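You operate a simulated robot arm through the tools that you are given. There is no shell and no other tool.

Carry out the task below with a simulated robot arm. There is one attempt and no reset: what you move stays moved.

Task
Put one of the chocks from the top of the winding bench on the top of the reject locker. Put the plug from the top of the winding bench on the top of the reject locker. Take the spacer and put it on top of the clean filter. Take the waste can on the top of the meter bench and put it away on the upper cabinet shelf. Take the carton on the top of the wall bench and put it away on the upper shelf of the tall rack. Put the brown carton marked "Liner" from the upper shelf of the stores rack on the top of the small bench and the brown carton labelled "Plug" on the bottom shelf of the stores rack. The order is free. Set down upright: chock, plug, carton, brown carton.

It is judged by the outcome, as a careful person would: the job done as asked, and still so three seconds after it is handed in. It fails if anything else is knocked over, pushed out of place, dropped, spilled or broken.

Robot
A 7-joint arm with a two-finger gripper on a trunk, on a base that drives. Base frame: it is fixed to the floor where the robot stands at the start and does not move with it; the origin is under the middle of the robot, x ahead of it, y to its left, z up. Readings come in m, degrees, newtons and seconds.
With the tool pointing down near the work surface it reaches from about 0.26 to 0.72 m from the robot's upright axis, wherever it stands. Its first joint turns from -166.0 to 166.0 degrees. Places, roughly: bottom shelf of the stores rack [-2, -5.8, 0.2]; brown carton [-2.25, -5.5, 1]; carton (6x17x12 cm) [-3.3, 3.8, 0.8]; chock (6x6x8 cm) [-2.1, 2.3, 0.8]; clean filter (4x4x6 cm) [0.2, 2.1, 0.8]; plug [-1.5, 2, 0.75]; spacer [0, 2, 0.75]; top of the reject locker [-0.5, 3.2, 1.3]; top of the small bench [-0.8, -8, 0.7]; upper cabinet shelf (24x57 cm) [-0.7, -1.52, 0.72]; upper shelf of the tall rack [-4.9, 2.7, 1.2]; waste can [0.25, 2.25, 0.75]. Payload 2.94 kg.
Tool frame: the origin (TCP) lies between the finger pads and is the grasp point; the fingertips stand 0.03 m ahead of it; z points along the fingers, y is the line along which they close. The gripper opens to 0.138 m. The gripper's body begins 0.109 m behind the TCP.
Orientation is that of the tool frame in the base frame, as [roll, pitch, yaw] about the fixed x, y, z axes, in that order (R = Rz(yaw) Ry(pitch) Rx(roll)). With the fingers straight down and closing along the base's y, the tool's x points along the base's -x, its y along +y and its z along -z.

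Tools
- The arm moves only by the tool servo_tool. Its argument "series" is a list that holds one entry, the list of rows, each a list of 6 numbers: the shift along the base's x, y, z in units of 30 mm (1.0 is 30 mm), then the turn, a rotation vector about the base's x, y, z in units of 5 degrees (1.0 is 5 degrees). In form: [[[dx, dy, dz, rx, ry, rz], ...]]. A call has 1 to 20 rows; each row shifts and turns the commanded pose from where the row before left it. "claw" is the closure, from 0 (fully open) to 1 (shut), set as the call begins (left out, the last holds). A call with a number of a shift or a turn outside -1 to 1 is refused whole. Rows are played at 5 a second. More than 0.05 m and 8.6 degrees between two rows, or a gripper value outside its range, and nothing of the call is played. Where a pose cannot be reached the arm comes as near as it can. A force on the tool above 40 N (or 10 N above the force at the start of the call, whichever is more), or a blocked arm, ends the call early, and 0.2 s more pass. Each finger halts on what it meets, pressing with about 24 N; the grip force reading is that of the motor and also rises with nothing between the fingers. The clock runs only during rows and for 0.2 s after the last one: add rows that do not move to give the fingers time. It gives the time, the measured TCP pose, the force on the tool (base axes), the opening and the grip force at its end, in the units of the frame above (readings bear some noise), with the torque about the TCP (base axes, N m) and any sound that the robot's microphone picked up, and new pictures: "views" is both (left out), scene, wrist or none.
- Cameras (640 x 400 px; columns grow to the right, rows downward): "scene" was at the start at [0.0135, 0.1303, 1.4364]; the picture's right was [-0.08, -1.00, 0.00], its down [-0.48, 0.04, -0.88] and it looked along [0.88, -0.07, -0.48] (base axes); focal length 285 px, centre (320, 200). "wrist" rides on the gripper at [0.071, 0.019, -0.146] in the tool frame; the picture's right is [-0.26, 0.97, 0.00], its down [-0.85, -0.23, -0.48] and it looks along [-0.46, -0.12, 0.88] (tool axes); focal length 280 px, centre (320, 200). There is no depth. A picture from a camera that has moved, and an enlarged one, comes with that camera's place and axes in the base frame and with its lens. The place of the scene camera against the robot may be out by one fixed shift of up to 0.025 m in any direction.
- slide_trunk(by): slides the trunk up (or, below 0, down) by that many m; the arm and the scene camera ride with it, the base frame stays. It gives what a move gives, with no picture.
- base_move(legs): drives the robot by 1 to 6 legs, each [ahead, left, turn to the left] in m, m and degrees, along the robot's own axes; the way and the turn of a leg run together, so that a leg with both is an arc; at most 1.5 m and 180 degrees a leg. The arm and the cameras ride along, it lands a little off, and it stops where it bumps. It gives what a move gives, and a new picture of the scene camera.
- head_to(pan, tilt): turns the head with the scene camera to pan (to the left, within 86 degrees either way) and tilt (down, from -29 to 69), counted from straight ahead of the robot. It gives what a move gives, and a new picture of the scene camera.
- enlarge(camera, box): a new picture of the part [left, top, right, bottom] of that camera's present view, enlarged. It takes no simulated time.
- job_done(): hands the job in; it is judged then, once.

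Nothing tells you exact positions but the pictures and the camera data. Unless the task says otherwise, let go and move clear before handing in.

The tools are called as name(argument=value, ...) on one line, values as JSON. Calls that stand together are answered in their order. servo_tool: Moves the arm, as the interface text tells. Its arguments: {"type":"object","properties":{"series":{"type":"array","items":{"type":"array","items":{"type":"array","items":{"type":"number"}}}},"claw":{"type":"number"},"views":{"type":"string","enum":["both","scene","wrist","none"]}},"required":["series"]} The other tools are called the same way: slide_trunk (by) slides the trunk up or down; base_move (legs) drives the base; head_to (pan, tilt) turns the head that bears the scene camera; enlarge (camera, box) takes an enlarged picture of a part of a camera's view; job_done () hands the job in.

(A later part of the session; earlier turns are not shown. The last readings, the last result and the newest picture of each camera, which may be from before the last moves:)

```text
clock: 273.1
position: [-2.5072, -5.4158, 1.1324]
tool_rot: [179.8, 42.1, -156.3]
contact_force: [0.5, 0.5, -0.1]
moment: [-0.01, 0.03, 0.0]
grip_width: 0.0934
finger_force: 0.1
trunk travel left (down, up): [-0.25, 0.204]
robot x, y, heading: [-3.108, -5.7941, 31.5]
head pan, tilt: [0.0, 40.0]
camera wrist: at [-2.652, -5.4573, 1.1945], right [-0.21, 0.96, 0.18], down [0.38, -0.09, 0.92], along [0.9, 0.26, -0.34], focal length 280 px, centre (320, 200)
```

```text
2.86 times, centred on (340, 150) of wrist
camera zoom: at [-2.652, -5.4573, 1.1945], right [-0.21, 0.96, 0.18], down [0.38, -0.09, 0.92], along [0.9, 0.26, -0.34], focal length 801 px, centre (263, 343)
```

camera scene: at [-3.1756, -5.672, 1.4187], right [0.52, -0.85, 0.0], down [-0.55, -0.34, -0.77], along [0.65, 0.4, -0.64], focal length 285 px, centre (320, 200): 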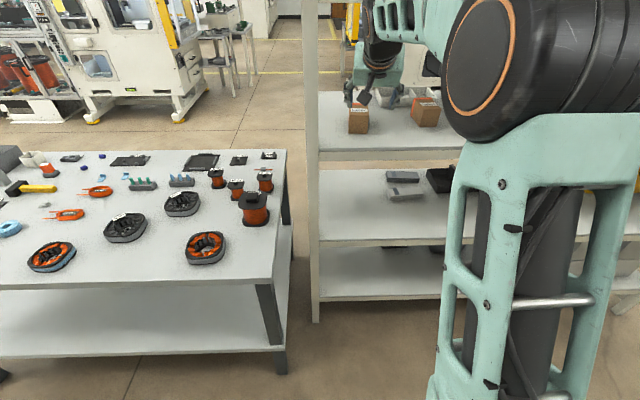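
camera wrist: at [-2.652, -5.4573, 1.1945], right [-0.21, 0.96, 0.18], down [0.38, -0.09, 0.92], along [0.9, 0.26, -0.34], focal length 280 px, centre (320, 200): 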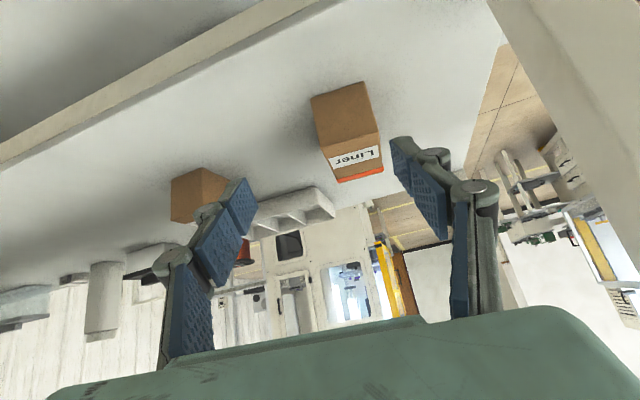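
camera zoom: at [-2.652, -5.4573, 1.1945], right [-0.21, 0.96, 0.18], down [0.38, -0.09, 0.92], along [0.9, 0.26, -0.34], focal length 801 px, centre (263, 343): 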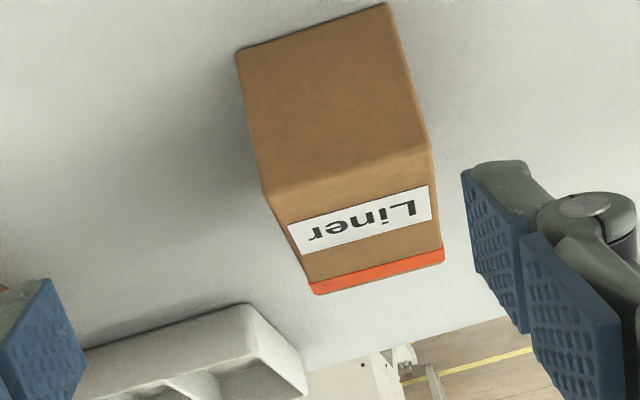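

Refined: centre [-2.407, -5.340], direction ≈ 26.5°. Aligning and advancing along the tool axis.

servo_tool(series=[[[0.475, 0.672, 0, 0, 0, 0.28], [0.475, 0.672, 0, 0, 0, 0.28], [0.6, 0.3, -0.742, 0, 0, 0], [0.6, 0.3, -0.742, 0, 0, 0], [0, 0, 0, 0, 0, 0]]], views="wrist")

head_to(pan=0, tilt=30)

enlarge(camera="scene", box=[280, 80, 440, 220])

```text
clock: 274.3
position: [-2.4437, -5.357, 1.0874]
tool_rot: [179.9, 42.2, -153.4]
contact_force: [-0.1, -1.1, -0.8]
moment: [0.01, 0.02, -0.04]
grip_width: 0.0941
finger_force: 0.0
trunk travel left (down, up): [-0.25, 0.204]
robot x, y, heading: [-3.115, -5.7912, 31.5]
head pan, tilt: [0.0, 40.0]
camera wrist: at [-2.5862, -5.4064, 1.149], right [-0.26, 0.95, 0.18], down [0.38, -0.07, 0.92], along [0.89, 0.31, -0.34], focal length 280 px, centre (320, 200)
```

wrist: 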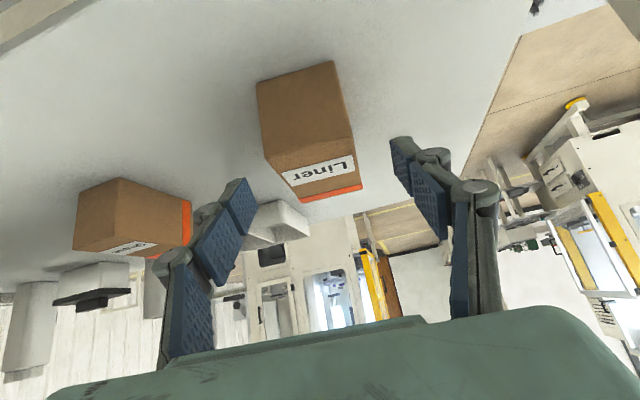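

```text
clock: 275.0
position: [-2.4444, -5.357, 1.0875]
tool_rot: [-180.0, 42.1, -153.5]
contact_force: [0.2, 0.0, 1.0]
moment: [0.02, 0.01, 0.02]
grip_width: 0.094
finger_force: 0.0
trunk travel left (down, up): [-0.25, 0.204]
robot x, y, heading: [-3.1143, -5.7917, 31.7]
head pan, tilt: [0.0, 30.0]
camera scene: at [-3.1711, -5.6693, 1.434], right [0.52, -0.85, 0.0], down [-0.43, -0.26, -0.87], along [0.74, 0.45, -0.5], focal length 285 px, centre (320, 200)
```

scene: 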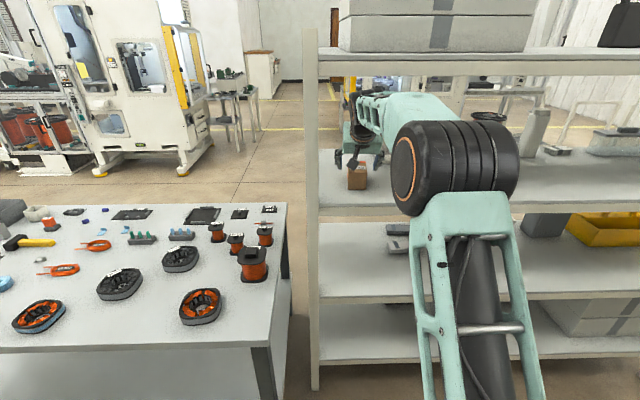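

```text
2.86 times, centred on (360, 150) of scene
camera zoom: at [-3.1711, -5.6693, 1.434], right [0.52, -0.85, 0.0], down [-0.43, -0.26, -0.87], along [0.74, 0.45, -0.5], focal length 814 px, centre (206, 343)
```

zoom: 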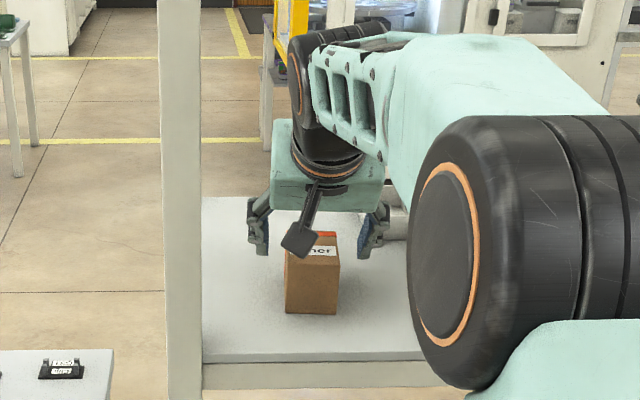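

Clear of the post. Final advance and close.

servo_tool(series=[[[0.62, 0.29, -0.74, 0, 0, 0], [0.62, 0.29, -0.74, 0, 0, 0], [0, 0, 0, 0, 0, 0]]], views="wrist")

servo_tool(series=[[[0, 0, 0, 0, 0, 0], [0, 0, 0, 0, 0, 0], [0, 0, 0, 0, 0, 0], [0, 0, 0, 0, 0, 0]]], claw=1, views="wrist")

```text
clock: 275.8
position: [-2.4055, -5.338, 1.0433]
tool_rot: [180.0, 42.0, -153.4]
contact_force: [0.2, -0.2, 0.6]
moment: [0.0, -0.01, 0.0]
grip_width: 0.0939
finger_force: 0.1
trunk travel left (down, up): [-0.25, 0.204]
robot x, y, heading: [-3.1103, -5.7906, 31.6]
head pan, tilt: [0.0, 30.0]
camera wrist: at [-2.5476, -5.3889, 1.1045], right [-0.26, 0.95, 0.18], down [0.38, -0.07, 0.92], along [0.89, 0.3, -0.34], focal length 280 px, centre (320, 200)
```

wrist: 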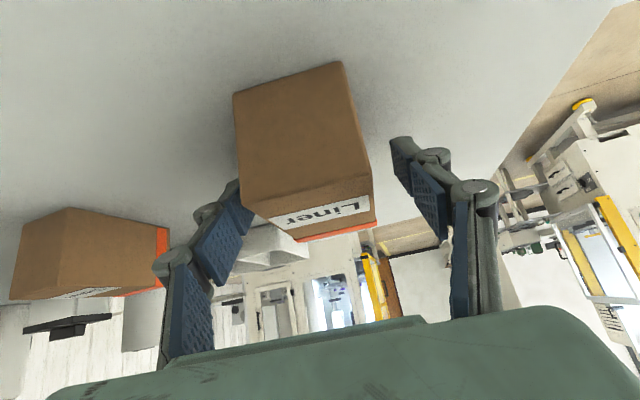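

```text
clock: 276.8
position: [-2.4052, -5.3391, 1.0421]
tool_rot: [-180.0, 42.3, -153.6]
contact_force: [1.1, 0.3, 0.2]
moment: [0.09, -0.12, 0.04]
grip_width: 0.0553
finger_force: 23.9
trunk travel left (down, up): [-0.25, 0.204]
robot x, y, heading: [-3.1115, -5.7912, 31.3]
head pan, tilt: [0.0, 30.0]
camera wrist: at [-2.5478, -5.3889, 1.1047], right [-0.26, 0.95, 0.18], down [0.38, -0.07, 0.92], along [0.89, 0.3, -0.34], focal length 280 px, centre (320, 200)
```

wrist: 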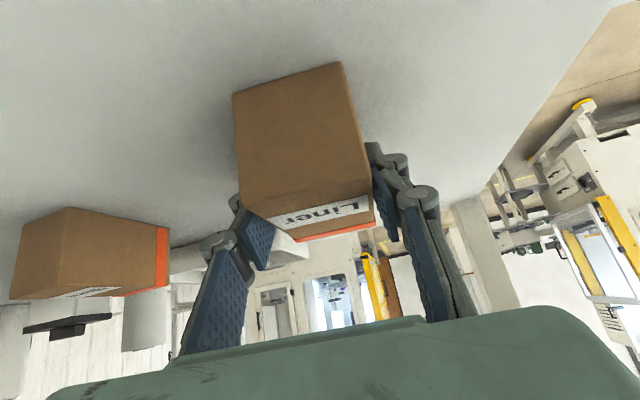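

Liner gripped. Lifting, backing out, and heading down the aisle toward the small bench.

servo_tool(series=[[[0, 0, 0.5, 0, 0, 0], [0, 0, 1, 0, 0, 0], [0, 0, 0.5, 0, 0, 0], [0, 0, 0, 0, 0, 0]]], views="none")

base_move(legs=[[-0.3, 0, 0], [0, -1.0, 0], [0, -0.9, 0]])

head_to(pan=-70, tilt=25)

```text
clock: 277.8
position: [-2.4048, -5.3392, 1.1037]
tool_rot: [179.9, 42.2, -153.5]
contact_force: [-0.4, 0.6, -2.5]
moment: [-0.01, 0.01, 0.03]
grip_width: 0.0555
finger_force: 24.0
trunk travel left (down, up): [-0.25, 0.204]
robot x, y, heading: [-3.1114, -5.7915, 31.5]
head pan, tilt: [0.0, 30.0]
```

```text
clock: 296.3
position: [-1.68, -7.131, 1.1048]
tool_rot: [-179.9, 42.0, -154.7]
contact_force: [0.2, -0.2, -2.7]
moment: [-0.04, 0.0, 0.01]
grip_width: 0.0554
finger_force: 24.0
trunk travel left (down, up): [-0.25, 0.204]
robot x, y, heading: [-2.3978, -7.5696, 30.0]
head pan, tilt: [0.0, 30.0]
camera scene: at [-2.4546, -7.443, 1.434], right [0.5, -0.86, 0.0], down [-0.43, -0.25, -0.87], along [0.75, 0.43, -0.5], focal length 285 px, centre (320, 200)
```

scene: 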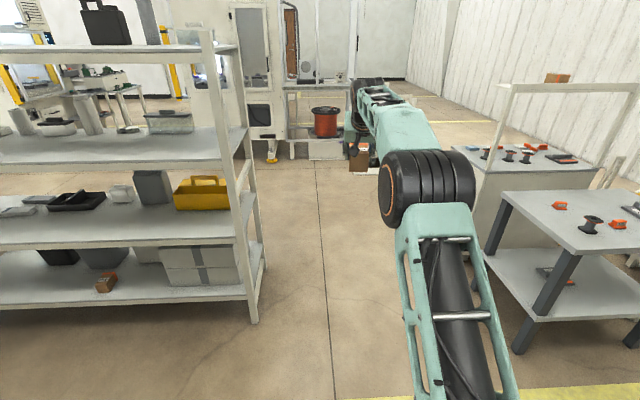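

```text
clock: 297.7
position: [-1.6808, -7.1311, 1.1037]
tool_rot: [-180.0, 42.1, -154.8]
contact_force: [-0.1, -0.1, -2.3]
moment: [-0.04, -0.02, 0.0]
grip_width: 0.0555
finger_force: 24.2
trunk travel left (down, up): [-0.25, 0.204]
robot x, y, heading: [-2.3982, -7.5708, 29.9]
head pan, tilt: [-70.0, 25.0]
camera scene: at [-2.4621, -7.5474, 1.442], right [-0.64, -0.77, 0.0], down [-0.32, 0.27, -0.91], along [0.7, -0.58, -0.42], focal length 285 px, centre (320, 200)
```

scene: 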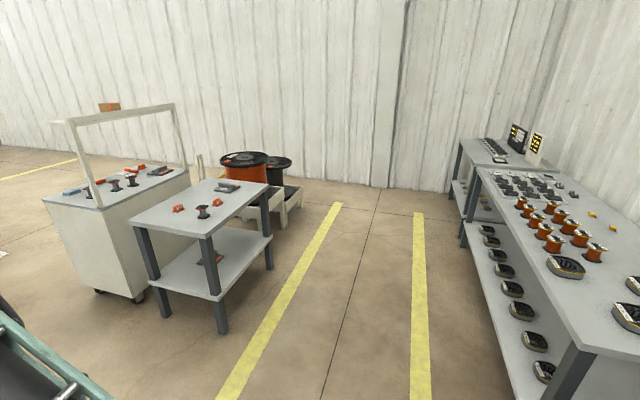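

I can see the small bench with clips and a spool; its near edge (toward me) has room. I'll turn to face it and move in line.

base_move(legs=[[0, 0, -89]])

base_move(legs=[[0, 1.1, 0]])

head_to(pan=0, tilt=35)

enlarge(camera="scene", box=[180, 120, 460, 300])

```text
clock: 301.9
position: [-1.955, -8.2804, 1.1037]
tool_rot: [179.9, 42.1, 115.9]
contact_force: [0.8, 0.0, -2.1]
moment: [0.01, 0.0, 0.03]
grip_width: 0.0554
finger_force: 23.9
trunk travel left (down, up): [-0.25, 0.204]
robot x, y, heading: [-2.4017, -7.5703, -59.4]
head pan, tilt: [-70.0, 25.0]
camera scene: at [-2.3792, -7.499, 1.442], right [-0.78, 0.63, 0.0], down [0.27, 0.33, -0.91], along [-0.57, -0.7, -0.42], focal length 285 px, centre (320, 200)
```

scene: 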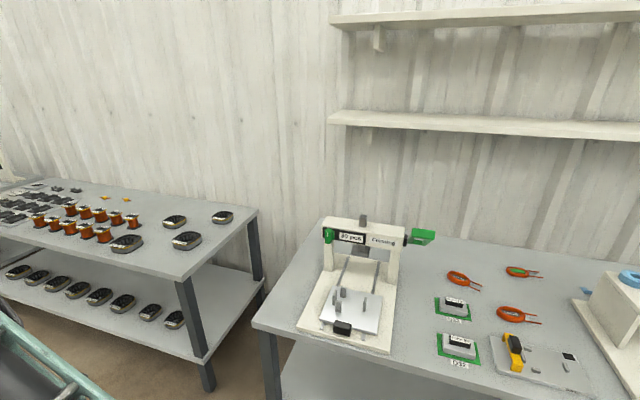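

```text
clock: 311.9
position: [-0.9908, -7.6876, 1.1027]
tool_rot: [-179.9, 42.0, 117.5]
contact_force: [0.1, 0.2, -2.3]
moment: [0.03, 0.0, 0.01]
grip_width: 0.0553
finger_force: 23.8
trunk travel left (down, up): [-0.25, 0.204]
robot x, y, heading: [-1.4571, -6.9845, -57.7]
head pan, tilt: [-70.0, 25.0]
camera scene: at [-1.4382, -6.9177, 1.442], right [-0.79, 0.61, 0.0], down [0.26, 0.34, -0.91], along [-0.55, -0.72, -0.42], focal length 285 px, centre (320, 200)
```

scene: 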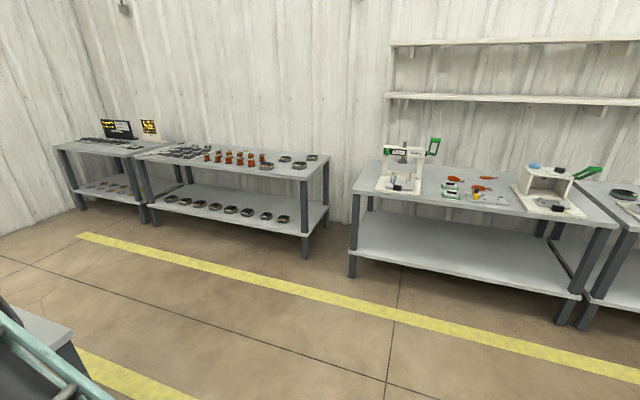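

```text
clock: 313.3
position: [-0.9922, -7.6874, 1.103]
tool_rot: [180.0, 42.1, 117.5]
contact_force: [-0.1, -0.5, -1.5]
moment: [-0.01, 0.01, -0.02]
grip_width: 0.0553
finger_force: 23.6
trunk travel left (down, up): [-0.25, 0.204]
robot x, y, heading: [-1.4571, -6.9831, -57.5]
head pan, tilt: [0.0, 35.0]
camera scene: at [-1.3349, -6.919, 1.4262], right [-0.84, -0.54, 0.0], down [-0.31, 0.48, -0.82], along [0.44, -0.69, -0.57], focal length 285 px, centre (320, 200)
```

scene: 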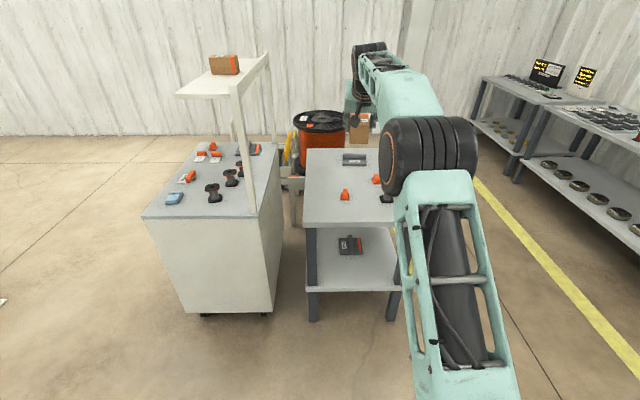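

```text
2.22 times, centred on (320, 210) of scene
camera zoom: at [-1.3349, -6.919, 1.4262], right [-0.84, -0.54, 0.0], down [-0.31, 0.48, -0.82], along [0.44, -0.69, -0.57], focal length 633 px, centre (320, 178)
```

zoom: 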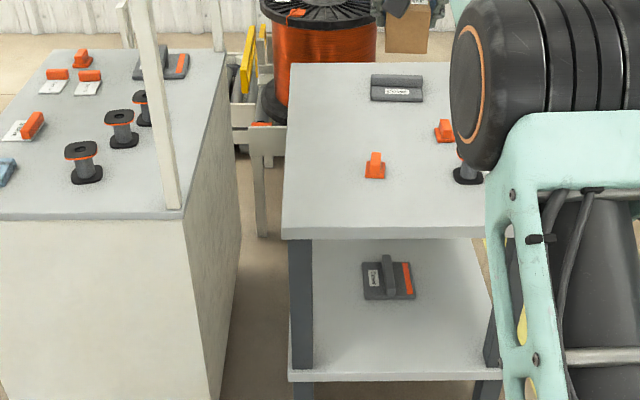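

Bench top seems to be at about 0.75 m; the left-front area of it is free. I'll look through the wrist camera to refine.

servo_tool(series=[[[0, 0, 0, 0, 0, 0]]], views="wrist")

```text
clock: 313.7
position: [-0.9922, -7.6874, 1.1026]
tool_rot: [180.0, 42.1, 117.5]
contact_force: [0.4, -0.3, -2.6]
moment: [0.01, -0.05, 0.02]
grip_width: 0.0553
finger_force: 24.1
trunk travel left (down, up): [-0.25, 0.204]
robot x, y, heading: [-1.4528, -6.9858, -57.6]
head pan, tilt: [0.0, 35.0]
camera wrist: at [-1.0433, -7.5448, 1.165], right [0.95, 0.27, 0.18], down [-0.06, -0.38, 0.92], along [0.32, -0.88, -0.34], focal length 280 px, centre (320, 200)
```

wrist: 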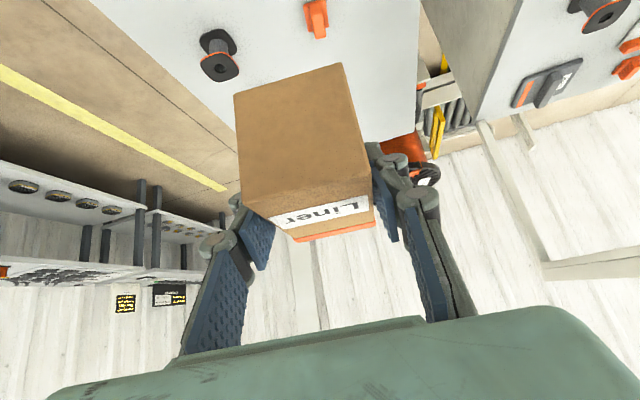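

Bench spans b 4.615–5.07 with the clip at 4.79; I'll put the carton near the front left part. First I'll pull the arm in, then drive in line.

servo_tool(series=[[[-0.54, 0.85, 0, 0, 0, 0.14], [-0.54, 0.85, 0, 0, 0, 0.14], [-0.54, 0.85, 0, 0, 0, 0.14], [-0.54, 0.85, 0, 0, 0, 0.14], [-0.54, 0.85, 0, 0, 0, 0.14], [0, 0, 0, 0, 0, 0]]], views="none")

base_move(legs=[[0.18, 0.1, -1.4]])

servo_tool(series=[[[0, 0, 0, 0, 0, 0]]], views="wrist")

```text
clock: 315.1
position: [-1.0732, -7.5605, 1.1032]
tool_rot: [180.0, 42.1, 121.0]
contact_force: [-0.9, 0.8, -2.6]
moment: [-0.01, -0.01, 0.01]
grip_width: 0.0553
finger_force: 24.1
trunk travel left (down, up): [-0.25, 0.204]
robot x, y, heading: [-1.4554, -6.9882, -57.6]
head pan, tilt: [0.0, 35.0]
```

```text
clock: 316.7
position: [-0.9053, -7.6707, 1.1053]
tool_rot: [179.9, 42.1, 119.9]
contact_force: [-0.4, 0.2, -3.4]
moment: [0.0, -0.02, -0.02]
grip_width: 0.0554
finger_force: 23.9
trunk travel left (down, up): [-0.25, 0.204]
robot x, y, heading: [-1.2784, -7.0901, -58.6]
head pan, tilt: [0.0, 35.0]
camera scene: at [-1.1529, -7.0246, 1.4262], right [-0.85, -0.52, 0.0], down [-0.3, 0.49, -0.82], along [0.43, -0.7, -0.57], focal length 285 px, centre (320, 200)
```

scene: 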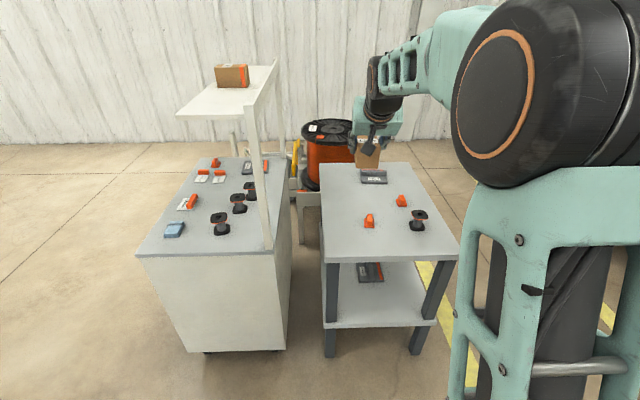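

```text
clock: 317.1
position: [-0.9033, -7.6698, 1.1047]
tool_rot: [-179.9, 42.0, 119.9]
contact_force: [0.8, 0.1, -2.0]
moment: [0.01, 0.02, 0.0]
grip_width: 0.0554
finger_force: 24.1
trunk travel left (down, up): [-0.25, 0.204]
robot x, y, heading: [-1.2745, -7.0862, -58.6]
head pan, tilt: [0.0, 35.0]
camera wrist: at [-0.9625, -7.5298, 1.1657], right [0.93, 0.31, 0.18], down [-0.04, -0.39, 0.92], along [0.36, -0.87, -0.35], focal length 280 px, centre (320, 200)
```

wrist: 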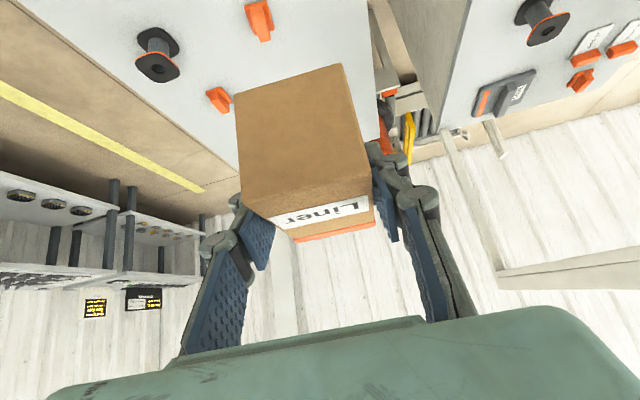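

Target lands about 5 cm from the bench's left edge and clear of the clip. Shifting slightly and lowering.

servo_tool(series=[[[0.53, 0.07, -1, 0, 0, 0], [0.53, 0.07, -1, 0, 0, 0], [0, 0, -1, 0, 0, 0], [0, 0, -1, 0, 0, 0], [0, 0, -1, 0, 0, 0], [0, 0, -1, 0, 0, 0], [0, 0, -1, 0, 0, 0], [0, 0, -1, 0, 0, 0], [0, 0, 0, 0, 0, 0]]])

enlarge(camera="scene", box=[290, 150, 450, 280])

```text
clock: 319.1
position: [-0.872, -7.6653, 0.8644]
tool_rot: [-180.0, 42.2, 119.9]
contact_force: [0.3, 0.3, -2.3]
moment: [0.0, 0.0, -0.02]
grip_width: 0.0555
finger_force: 24.2
trunk travel left (down, up): [-0.25, 0.204]
robot x, y, heading: [-1.2795, -7.0901, -58.7]
head pan, tilt: [0.0, 35.0]
camera scene: at [-1.1529, -7.0246, 1.4262], right [-0.85, -0.52, 0.0], down [-0.3, 0.49, -0.82], along [0.43, -0.7, -0.57], focal length 285 px, centre (320, 200)
camera wrist: at [-0.9295, -7.5253, 0.9267], right [0.93, 0.31, 0.18], down [-0.05, -0.38, 0.92], along [0.36, -0.87, -0.34], focal length 280 px, centre (320, 200)
```

scene: 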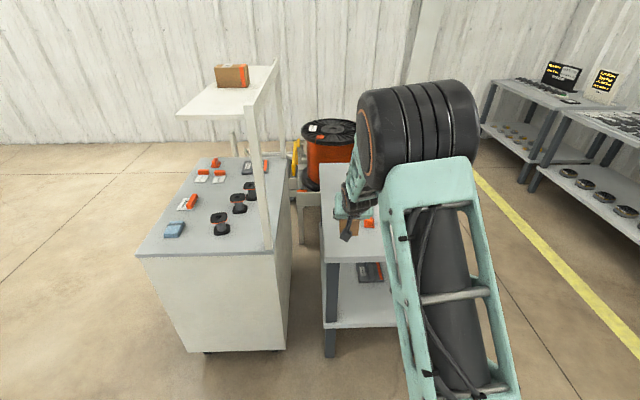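
wrist: 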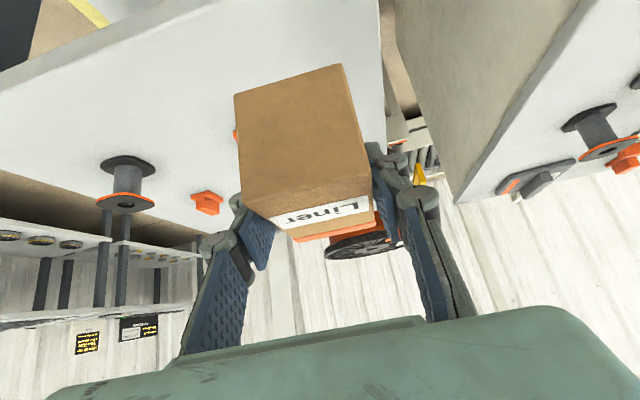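

```text
3.08 times, centred on (370, 215) of scene
camera zoom: at [-1.1529, -7.0246, 1.4262], right [-0.85, -0.52, 0.0], down [-0.3, 0.49, -0.82], along [0.43, -0.7, -0.57], focal length 877 px, centre (166, 154)
```

zoom: 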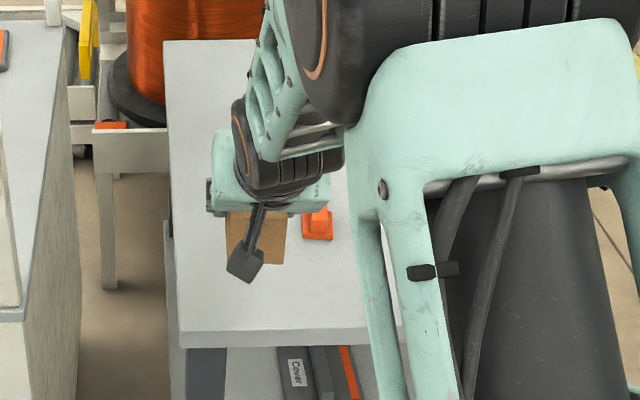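

Clear all around. Lowering the remaining distance with small steps.

servo_tool(series=[[[0, 0, -0.8, 0, 0, 0], [0, 0, -0.6, 0, 0, 0], [0, 0, -0.3, 0, 0, 0], [0, 0, 0, 0, 0, 0]]], views="wrist")

servo_tool(series=[[[0, 0, -0.15, 0, 0, 0], [0, 0, -0.15, 0, 0, 0], [0, 0, 0, 0, 0, 0]]], views="none")

```text
clock: 320.1
position: [-0.8734, -7.6663, 0.8137]
tool_rot: [179.9, 42.1, 119.8]
contact_force: [0.9, 0.0, -1.4]
moment: [0.01, 0.0, -0.03]
grip_width: 0.0556
finger_force: 24.0
trunk travel left (down, up): [-0.25, 0.204]
robot x, y, heading: [-1.2758, -7.0922, -58.8]
head pan, tilt: [0.0, 35.0]
camera wrist: at [-0.931, -7.5263, 0.8747], right [0.93, 0.31, 0.18], down [-0.05, -0.38, 0.92], along [0.36, -0.87, -0.35], focal length 280 px, centre (320, 200)
```

wrist: 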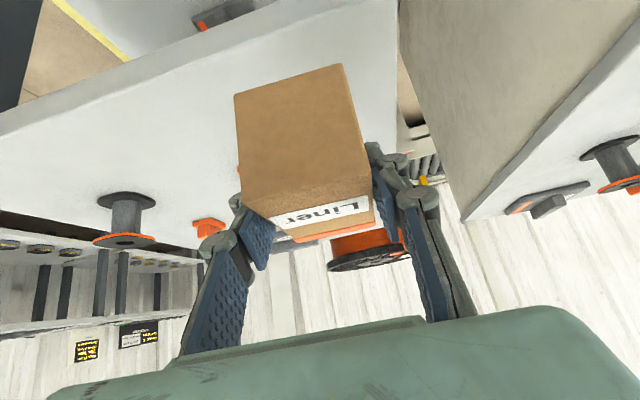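

```text
clock: 320.9
position: [-0.8727, -7.6658, 0.8057]
tool_rot: [-180.0, 42.1, 119.8]
contact_force: [-0.6, -0.8, -2.7]
moment: [0.03, -0.01, -0.02]
grip_width: 0.0552
finger_force: 24.1
trunk travel left (down, up): [-0.25, 0.204]
robot x, y, heading: [-1.2754, -7.088, -58.6]
head pan, tilt: [0.0, 35.0]
```

servo_tool(series=[[[0, 0, -0.12, 0, 0, 0], [0, 0, -0.12, 0, 0, 0], [0, 0, 0, 0, 0, 0]]], views="none")

servo_tool(series=[[[0, 0, -0.1, 0, 0, 0], [0, 0, -0.1, 0, 0, 0], [0, 0, 0, 0, 0, 0]]], views="wrist")

```text
clock: 321.7
position: [-0.8728, -7.665, 0.799]
tool_rot: [179.9, 42.1, 119.9]
contact_force: [-0.4, 0.7, -2.3]
moment: [-0.02, 0.0, 0.02]
grip_width: 0.0556
finger_force: 24.1
trunk travel left (down, up): [-0.25, 0.204]
robot x, y, heading: [-1.2754, -7.0893, -58.6]
head pan, tilt: [0.0, 35.0]
```

```text
clock: 322.5
position: [-0.8721, -7.6662, 0.7913]
tool_rot: [180.0, 42.1, 119.9]
contact_force: [0.3, -0.2, -2.2]
moment: [0.02, 0.0, -0.01]
grip_width: 0.0556
finger_force: 24.3
trunk travel left (down, up): [-0.25, 0.204]
robot x, y, heading: [-1.2764, -7.0873, -58.8]
head pan, tilt: [0.0, 35.0]
camera wrist: at [-0.9308, -7.526, 0.8529], right [0.93, 0.31, 0.18], down [-0.05, -0.38, 0.92], along [0.36, -0.87, -0.34], focal length 280 px, centre (320, 200)
```

wrist: 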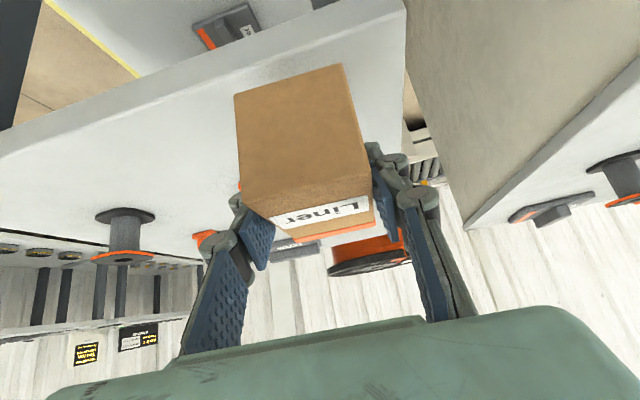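

Carton is still just above the surface. Continuing in small steps.

servo_tool(series=[[[0, 0, -0.1, 0, 0, 0], [0, 0, -0.1, 0, 0, 0], [0, 0, 0, 0, 0, 0]]], views="none")

servo_tool(series=[[[0, 0, -0.1, 0, 0, 0], [0, 0, -0.1, 0, 0, 0], [0, 0, 0, 0, 0, 0]]], views="none")

servo_tool(series=[[[0, 0, -0.1, 0, 0, 0], [0, 0, 0, 0, 0, 0]]], views="wrist")

```text
clock: 323.3
position: [-0.8729, -7.6668, 0.7861]
tool_rot: [179.9, 42.1, 119.9]
contact_force: [-0.4, -0.8, -2.0]
moment: [-0.02, 0.02, 0.03]
grip_width: 0.0554
finger_force: 24.4
trunk travel left (down, up): [-0.25, 0.204]
robot x, y, heading: [-1.2771, -7.0937, -58.9]
head pan, tilt: [0.0, 35.0]
```

```text
clock: 324.1
position: [-0.8726, -7.6659, 0.7784]
tool_rot: [179.9, 42.2, 119.9]
contact_force: [0.4, 0.0, -2.9]
moment: [0.01, -0.01, 0.02]
grip_width: 0.0557
finger_force: 24.5
trunk travel left (down, up): [-0.25, 0.204]
robot x, y, heading: [-1.2771, -7.0891, -58.7]
head pan, tilt: [0.0, 35.0]
```

```text
clock: 324.7
position: [-0.8726, -7.665, 0.7754]
tool_rot: [179.9, 42.0, 119.9]
contact_force: [0.7, 0.6, -2.9]
moment: [-0.01, -0.01, 0.0]
grip_width: 0.0553
finger_force: 23.8
trunk travel left (down, up): [-0.25, 0.204]
robot x, y, heading: [-1.2757, -7.0921, -58.7]
head pan, tilt: [0.0, 35.0]
camera wrist: at [-0.9305, -7.5252, 0.8376], right [0.93, 0.31, 0.18], down [-0.05, -0.38, 0.92], along [0.36, -0.87, -0.34], focal length 280 px, centre (320, 200)
```

wrist: 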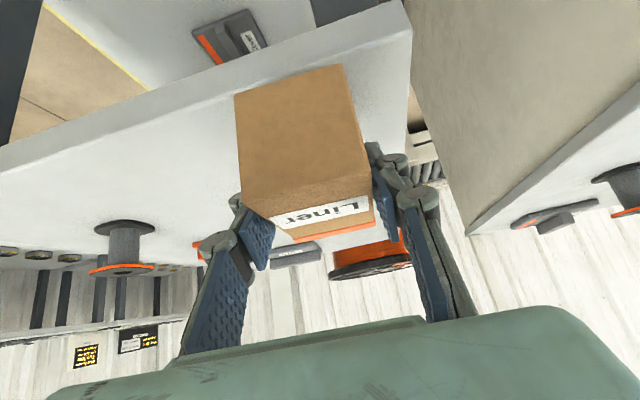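

The bench is lower than assumed (~0.71), so the carton would sit at the very edge; I'll move it 4.5 cm further onto the bench before lowering.

servo_tool(series=[[[0.38, -0.64, 0.2, 0, 0, 0], [0.38, -0.64, 0, 0, 0, 0], [0, 0, -0.3, 0, 0, 0], [0, 0, -0.3, 0, 0, 0], [0, 0, 0, 0, 0, 0]]], views="wrist")

enlarge(camera="scene", box=[290, 150, 450, 280])

```text
clock: 325.9
position: [-0.849, -7.7039, 0.7628]
tool_rot: [180.0, 42.1, 119.8]
contact_force: [-1.3, -0.9, -3.3]
moment: [0.01, 0.0, 0.0]
grip_width: 0.0554
finger_force: 24.2
trunk travel left (down, up): [-0.25, 0.204]
robot x, y, heading: [-1.2741, -7.088, -58.6]
head pan, tilt: [0.0, 35.0]
camera wrist: at [-0.9078, -7.5643, 0.825], right [0.93, 0.31, 0.18], down [-0.05, -0.38, 0.92], along [0.36, -0.87, -0.34], focal length 280 px, centre (320, 200)
```

wrist: 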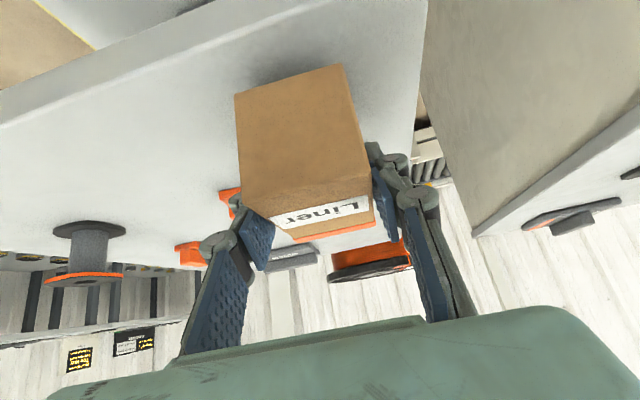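

```text
3.08 times, centred on (370, 215) of scene
camera zoom: at [-1.153, -7.0245, 1.4262], right [-0.85, -0.52, 0.0], down [-0.3, 0.49, -0.82], along [0.43, -0.7, -0.57], focal length 877 px, centre (166, 154)
```

zoom: 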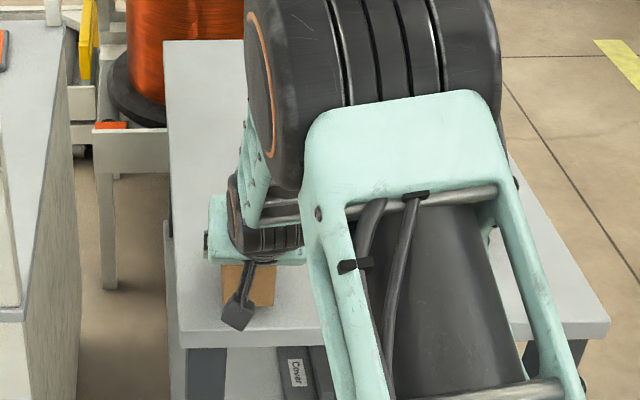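

The clip is a little close to the left finger; I'll shift 1.2 cm away from it and continue down.

servo_tool(series=[[[0.36, 0.2, 0, 0, 0, 0], [0, 0, -0.2, 0, 0, 0], [0, 0, 0, 0, 0, 0]]], views="none")

servo_tool(series=[[[0, 0, -0.1, 0, 0, 0], [0, 0, -0.1, 0, 0, 0], [0, 0, 0, 0, 0, 0]]], views="wrist")

```text
clock: 326.7
position: [-0.839, -7.6971, 0.7568]
tool_rot: [-180.0, 42.2, 119.9]
contact_force: [0.2, 0.1, -2.3]
moment: [-0.01, 0.02, -0.03]
grip_width: 0.0553
finger_force: 23.7
trunk travel left (down, up): [-0.25, 0.204]
robot x, y, heading: [-1.277, -7.0917, -58.7]
head pan, tilt: [0.0, 35.0]
```

```text
clock: 327.5
position: [-0.8393, -7.698, 0.7515]
tool_rot: [179.9, 42.2, 119.9]
contact_force: [-0.5, 1.0, -2.2]
moment: [-0.01, -0.01, 0.02]
grip_width: 0.0553
finger_force: 23.9
trunk travel left (down, up): [-0.25, 0.204]
robot x, y, heading: [-1.271, -7.0886, -58.8]
head pan, tilt: [0.0, 35.0]
camera wrist: at [-0.8971, -7.5583, 0.8133], right [0.93, 0.31, 0.18], down [-0.05, -0.38, 0.92], along [0.36, -0.87, -0.34], focal length 280 px, centre (320, 200)
```

wrist: 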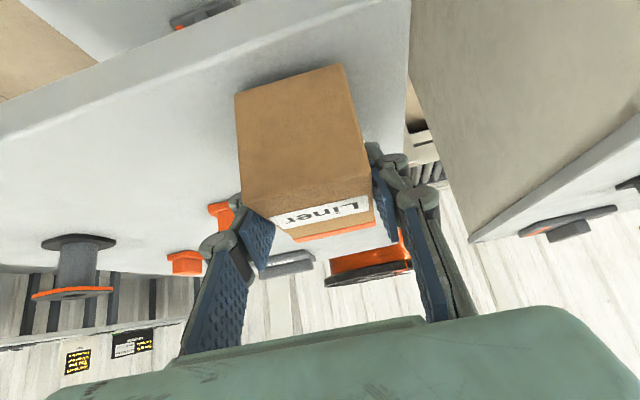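

servo_tool(series=[[[0, 0, -0.08, 0, 0, 0], [0, 0, 0, 0, 0, 0]]], views="none")

servo_tool(series=[[[0, 0, -0.08, 0, 0, 0], [0, 0, 0, 0, 0, 0]]], views="none")

servo_tool(series=[[[0, 0, -0.08, 0, 0, 0], [0, 0, 0, 0, 0, 0]]], views="wrist")

```text
clock: 328.1
position: [-0.8395, -7.6987, 0.7493]
tool_rot: [179.9, 42.1, 119.8]
contact_force: [0.0, 0.1, -1.7]
moment: [0.01, 0.01, 0.01]
grip_width: 0.0553
finger_force: 23.9
trunk travel left (down, up): [-0.25, 0.204]
robot x, y, heading: [-1.278, -7.0917, -58.9]
head pan, tilt: [0.0, 35.0]
```

```text
clock: 328.7
position: [-0.84, -7.6986, 0.747]
tool_rot: [179.9, 42.1, 119.9]
contact_force: [-0.1, 0.1, -2.3]
moment: [0.02, 0.0, -0.01]
grip_width: 0.0554
finger_force: 24.3
trunk travel left (down, up): [-0.25, 0.204]
robot x, y, heading: [-1.275, -7.0843, -58.6]
head pan, tilt: [0.0, 35.0]
```

```text
clock: 329.3
position: [-0.84, -7.6989, 0.7454]
tool_rot: [179.9, 42.1, 119.9]
contact_force: [-0.2, -1.5, -1.9]
moment: [0.0, 0.03, -0.01]
grip_width: 0.0554
finger_force: 23.6
trunk travel left (down, up): [-0.25, 0.204]
robot x, y, heading: [-1.2736, -7.0919, -58.7]
head pan, tilt: [0.0, 35.0]
camera wrist: at [-0.8976, -7.558, 0.8064], right [0.93, 0.31, 0.18], down [-0.05, -0.38, 0.92], along [0.36, -0.87, -0.34], focal length 280 px, centre (320, 200)
```

wrist: 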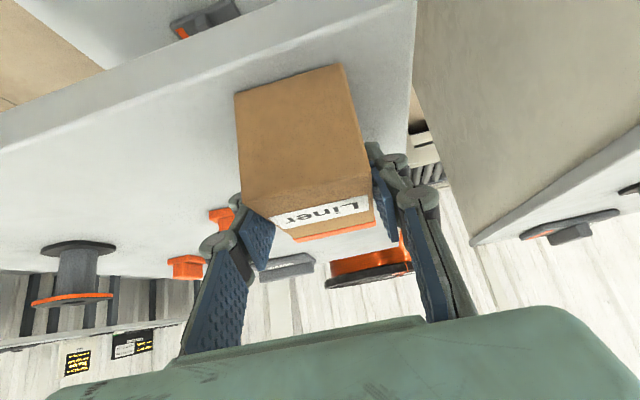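

servo_tool(series=[[[0, 0, -0.08, 0, 0, 0], [0, 0, -0.08, 0, 0, 0], [0, 0, 0, 0, 0, 0]]], views="none")

servo_tool(series=[[[0, 0, -0.08, 0, 0, 0], [0, 0, 0, 0, 0, 0]]], views="wrist")

```text
clock: 330.1
position: [-0.8388, -7.6984, 0.7431]
tool_rot: [179.9, 42.5, 119.8]
contact_force: [-2.9, 1.0, 12.9]
moment: [0.17, 0.3, 0.03]
grip_width: 0.0553
finger_force: 23.9
trunk travel left (down, up): [-0.25, 0.204]
robot x, y, heading: [-1.2776, -7.0952, -58.8]
head pan, tilt: [0.0, 35.0]
```

```text
clock: 330.7
position: [-0.8395, -7.6991, 0.7429]
tool_rot: [179.9, 42.7, 119.8]
contact_force: [-2.3, -0.2, 23.6]
moment: [-0.4, -0.12, 0.02]
grip_width: 0.0553
finger_force: 23.8
trunk travel left (down, up): [-0.25, 0.204]
robot x, y, heading: [-1.2728, -7.0876, -58.6]
head pan, tilt: [0.0, 35.0]
camera wrist: at [-0.8973, -7.5582, 0.803], right [0.93, 0.31, 0.18], down [-0.05, -0.38, 0.93], along [0.36, -0.87, -0.34], focal length 280 px, centre (320, 200)
```

wrist: 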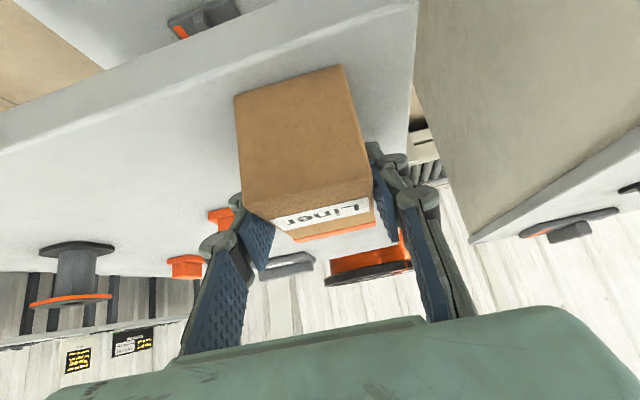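

Contact with the bench top. Easing off and opening moderately.

servo_tool(series=[[[0, 0, 0.14, 0, 0, 0], [0, 0, 0, 0, 0, 0]]], views="none")

servo_tool(series=[[[0, 0, 0, 0, 0, 0], [0, 0, 0, 0, 0, 0], [0, 0, 0, 0, 0, 0]]], claw=0.38, views="wrist")

```text
clock: 331.3
position: [-0.8395, -7.6974, 0.7428]
tool_rot: [179.9, 42.3, 119.9]
contact_force: [2.0, -5.5, 13.7]
moment: [-0.73, -0.41, -0.03]
grip_width: 0.0553
finger_force: 24.2
trunk travel left (down, up): [-0.25, 0.204]
robot x, y, heading: [-1.274, -7.0906, -58.8]
head pan, tilt: [0.0, 35.0]
```

```text
clock: 332.1
position: [-0.839, -7.6984, 0.74]
tool_rot: [180.0, 41.9, 119.9]
contact_force: [-0.7, -0.3, 0.6]
moment: [-0.02, 0.0, -0.02]
grip_width: 0.0857
finger_force: 0.1
trunk travel left (down, up): [-0.25, 0.204]
robot x, y, heading: [-1.2753, -7.0879, -58.7]
head pan, tilt: [0.0, 35.0]
camera wrist: at [-0.8975, -7.5578, 0.8025], right [0.93, 0.31, 0.18], down [-0.04, -0.39, 0.92], along [0.36, -0.87, -0.35], focal length 280 px, centre (320, 200)
```

wrist: 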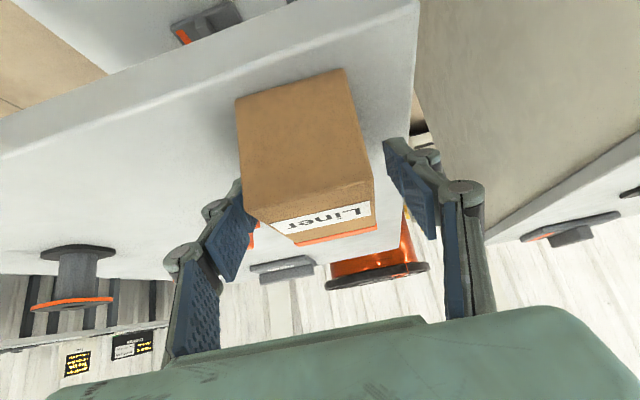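

Released. Retreating along the tool axis and checking the result.

servo_tool(series=[[[-0.334, 0.581, 0.742, 0, 0, 0], [-0.334, 0.581, 0.742, 0, 0, 0], [-0.334, 0.581, 0.742, 0, 0, 0], [-0.334, 0.581, 0.742, 0, 0, 0], [-0.334, 0.581, 0.742, 0, 0, 0], [0, 0, 1, 0, 0, 0], [0, 0, 1, 0, 0, 0], [0, 0, 1, 0, 0, 0], [0, 0, 1, 0, 0, 0], [0, 0, 1, 0, 0, 0], [0, 0, 1, 0, 0, 0], [0, 0, 0, 0, 0, 0]]])

enlarge(camera="scene", box=[290, 150, 450, 280])

```text
clock: 334.7
position: [-0.8903, -7.6104, 1.0333]
tool_rot: [-180.0, 42.0, 119.9]
contact_force: [0.0, -0.6, 0.8]
moment: [0.0, -0.02, 0.02]
grip_width: 0.0856
finger_force: 0.0
trunk travel left (down, up): [-0.25, 0.204]
robot x, y, heading: [-1.2744, -7.0909, -58.5]
head pan, tilt: [0.0, 35.0]
camera scene: at [-1.1533, -7.0242, 1.4262], right [-0.85, -0.52, 0.0], down [-0.3, 0.49, -0.82], along [0.43, -0.7, -0.57], focal length 285 px, centre (320, 200)
camera wrist: at [-0.9475, -7.4699, 1.0944], right [0.93, 0.31, 0.18], down [-0.05, -0.38, 0.92], along [0.36, -0.87, -0.34], focal length 280 px, centre (320, 200)
```

scene: 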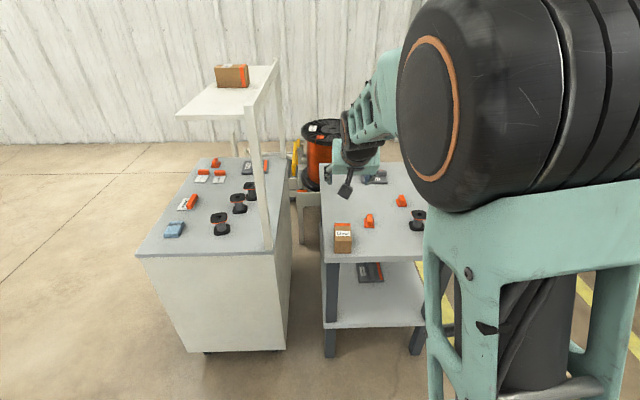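
wrist: 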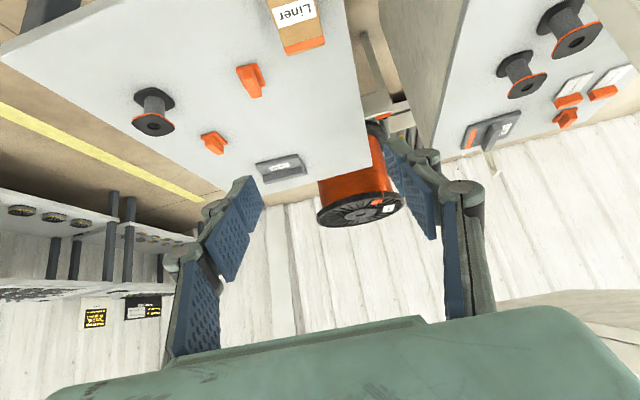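

```text
3.08 times, centred on (370, 215) of scene
camera zoom: at [-1.1533, -7.0242, 1.4262], right [-0.85, -0.52, 0.0], down [-0.3, 0.49, -0.82], along [0.43, -0.7, -0.57], focal length 877 px, centre (166, 154)
```

zoom: 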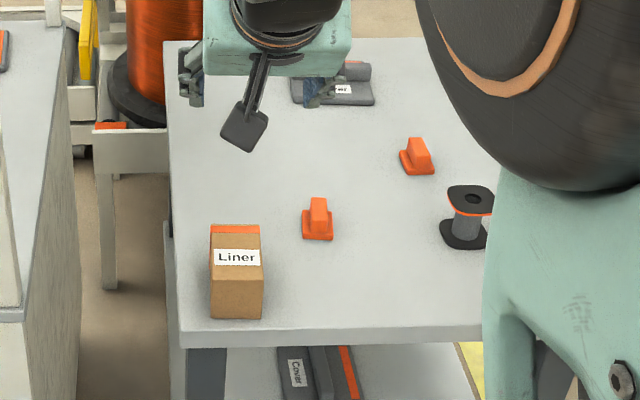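

The Liner carton is upright on the small bench. Now I'll straighten the tool, retract, and drive back toward the winding bench.

servo_tool(series=[[[0, 0, 0.2, 0.867, 0.4985, 0], [0, 0, 0.2, 0.867, 0.4985, 0], [0, 0, 0, 0.867, 0.4985, 0], [0, 0, 0, 0.867, 0.4985, 0], [0, 0, 0, 0.867, 0.4985, 0], [0, 0, 0, 0.867, 0.4985, 0], [0, 0, 0, 0.867, 0.4985, 0], [0, 0, 0, 0.867, 0.4985, 0], [0, 0, 0, 0.35, 0.2, 0], [-0.5, 0.86, 0, 0, 0, 0], [-0.5, 0.86, 0, 0, 0, 0], [-0.5, 0.86, 0, 0, 0, 0], [-0.5, 0.86, 0, 0, 0, 0], [-0.5, 0.86, 0, 0, 0, 0], [-0.5, 0.86, 0, 0, 0, 0], [0, 0, 0, 0, 0, 0]]], views="none")

base_move(legs=[[0, 1.2, 0], [0, 0, 90]])

```text
clock: 338.1
position: [-0.9776, -7.4569, 1.0459]
tool_rot: [-180.0, 0.2, 119.9]
contact_force: [0.4, -0.2, -0.1]
moment: [0.02, -0.02, -0.04]
grip_width: 0.0854
finger_force: 0.1
trunk travel left (down, up): [-0.25, 0.204]
robot x, y, heading: [-1.2789, -7.0859, -58.7]
head pan, tilt: [0.0, 35.0]
```

```text
clock: 352.7
position: [0.09, -6.1645, 1.0451]
tool_rot: [-179.9, 0.1, -148.0]
contact_force: [-0.1, -0.1, -0.3]
moment: [0.01, 0.04, -0.01]
grip_width: 0.0855
finger_force: 0.1
trunk travel left (down, up): [-0.25, 0.204]
robot x, y, heading: [-0.2646, -6.4724, 33.4]
head pan, tilt: [0.0, 35.0]
camera scene: at [-0.3293, -6.3547, 1.4262], right [0.55, -0.83, 0.0], down [-0.48, -0.32, -0.82], along [0.68, 0.45, -0.57], focal length 285 px, centre (320, 200)
```

scene: 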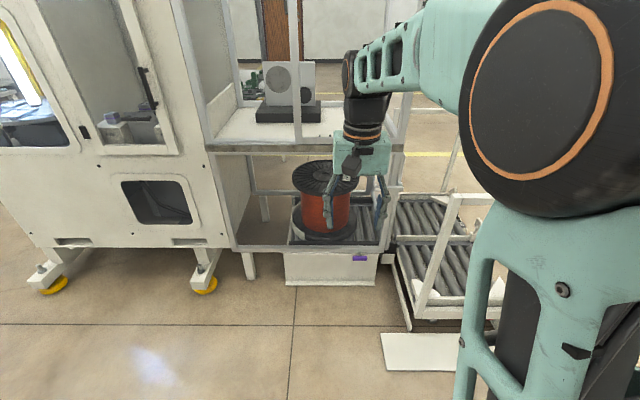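

Now sliding along the rack front to the passage, then back out to the main aisle.

base_move(legs=[[0, 0, -2.4], [0, 1.3, 0], [0, 1.27, 0]])

base_move(legs=[[1.3, 0, 0], [1.3, 0, 0], [1.1, 0, 0]])

```text
clock: 375.9
position: [-1.2297, -3.9518, 1.0456]
tool_rot: [180.0, 0.1, -150.8]
contact_force: [-0.1, 0.4, 0.0]
moment: [-0.01, 0.01, -0.03]
grip_width: 0.0857
finger_force: 0.1
trunk travel left (down, up): [-0.25, 0.204]
robot x, y, heading: [-1.5962, -4.2438, 30.6]
head pan, tilt: [0.0, 35.0]
camera scene: at [-1.6578, -4.1222, 1.4262], right [0.51, -0.86, 0.0], down [-0.49, -0.29, -0.82], along [0.7, 0.42, -0.57], focal length 285 px, centre (320, 200)
```

scene: 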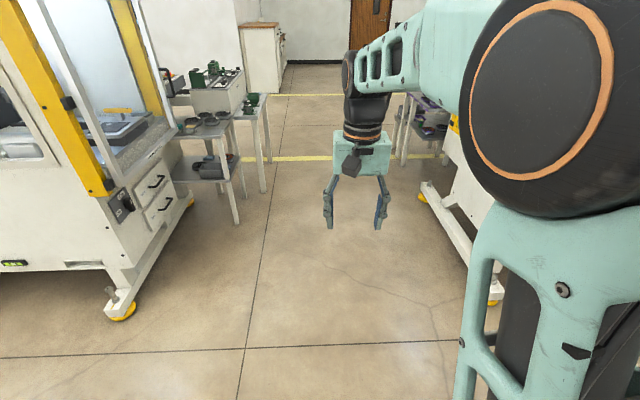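

```text
clock: 394.0
position: [2.0262, -2.0824, 1.0453]
tool_rot: [180.0, 0.2, -151.4]
contact_force: [-0.4, 0.5, 0.3]
moment: [0.01, -0.01, -0.02]
grip_width: 0.0856
finger_force: 0.1
trunk travel left (down, up): [-0.25, 0.204]
robot x, y, heading: [1.6512, -2.3715, 30.3]
head pan, tilt: [0.0, 35.0]
camera scene: at [1.5951, -2.2488, 1.4262], right [0.5, -0.86, 0.0], down [-0.5, -0.29, -0.82], along [0.71, 0.41, -0.57], focal length 285 px, centre (320, 200)
```

scene: 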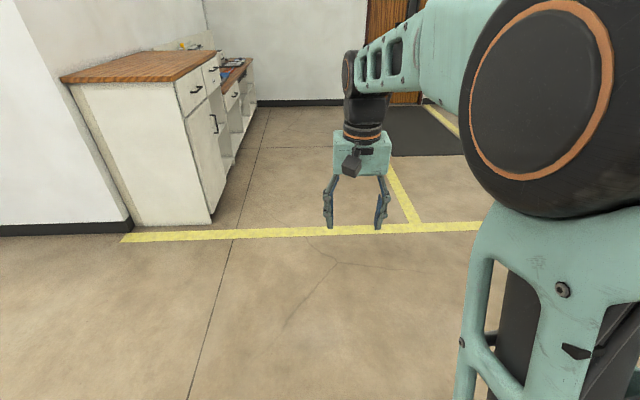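

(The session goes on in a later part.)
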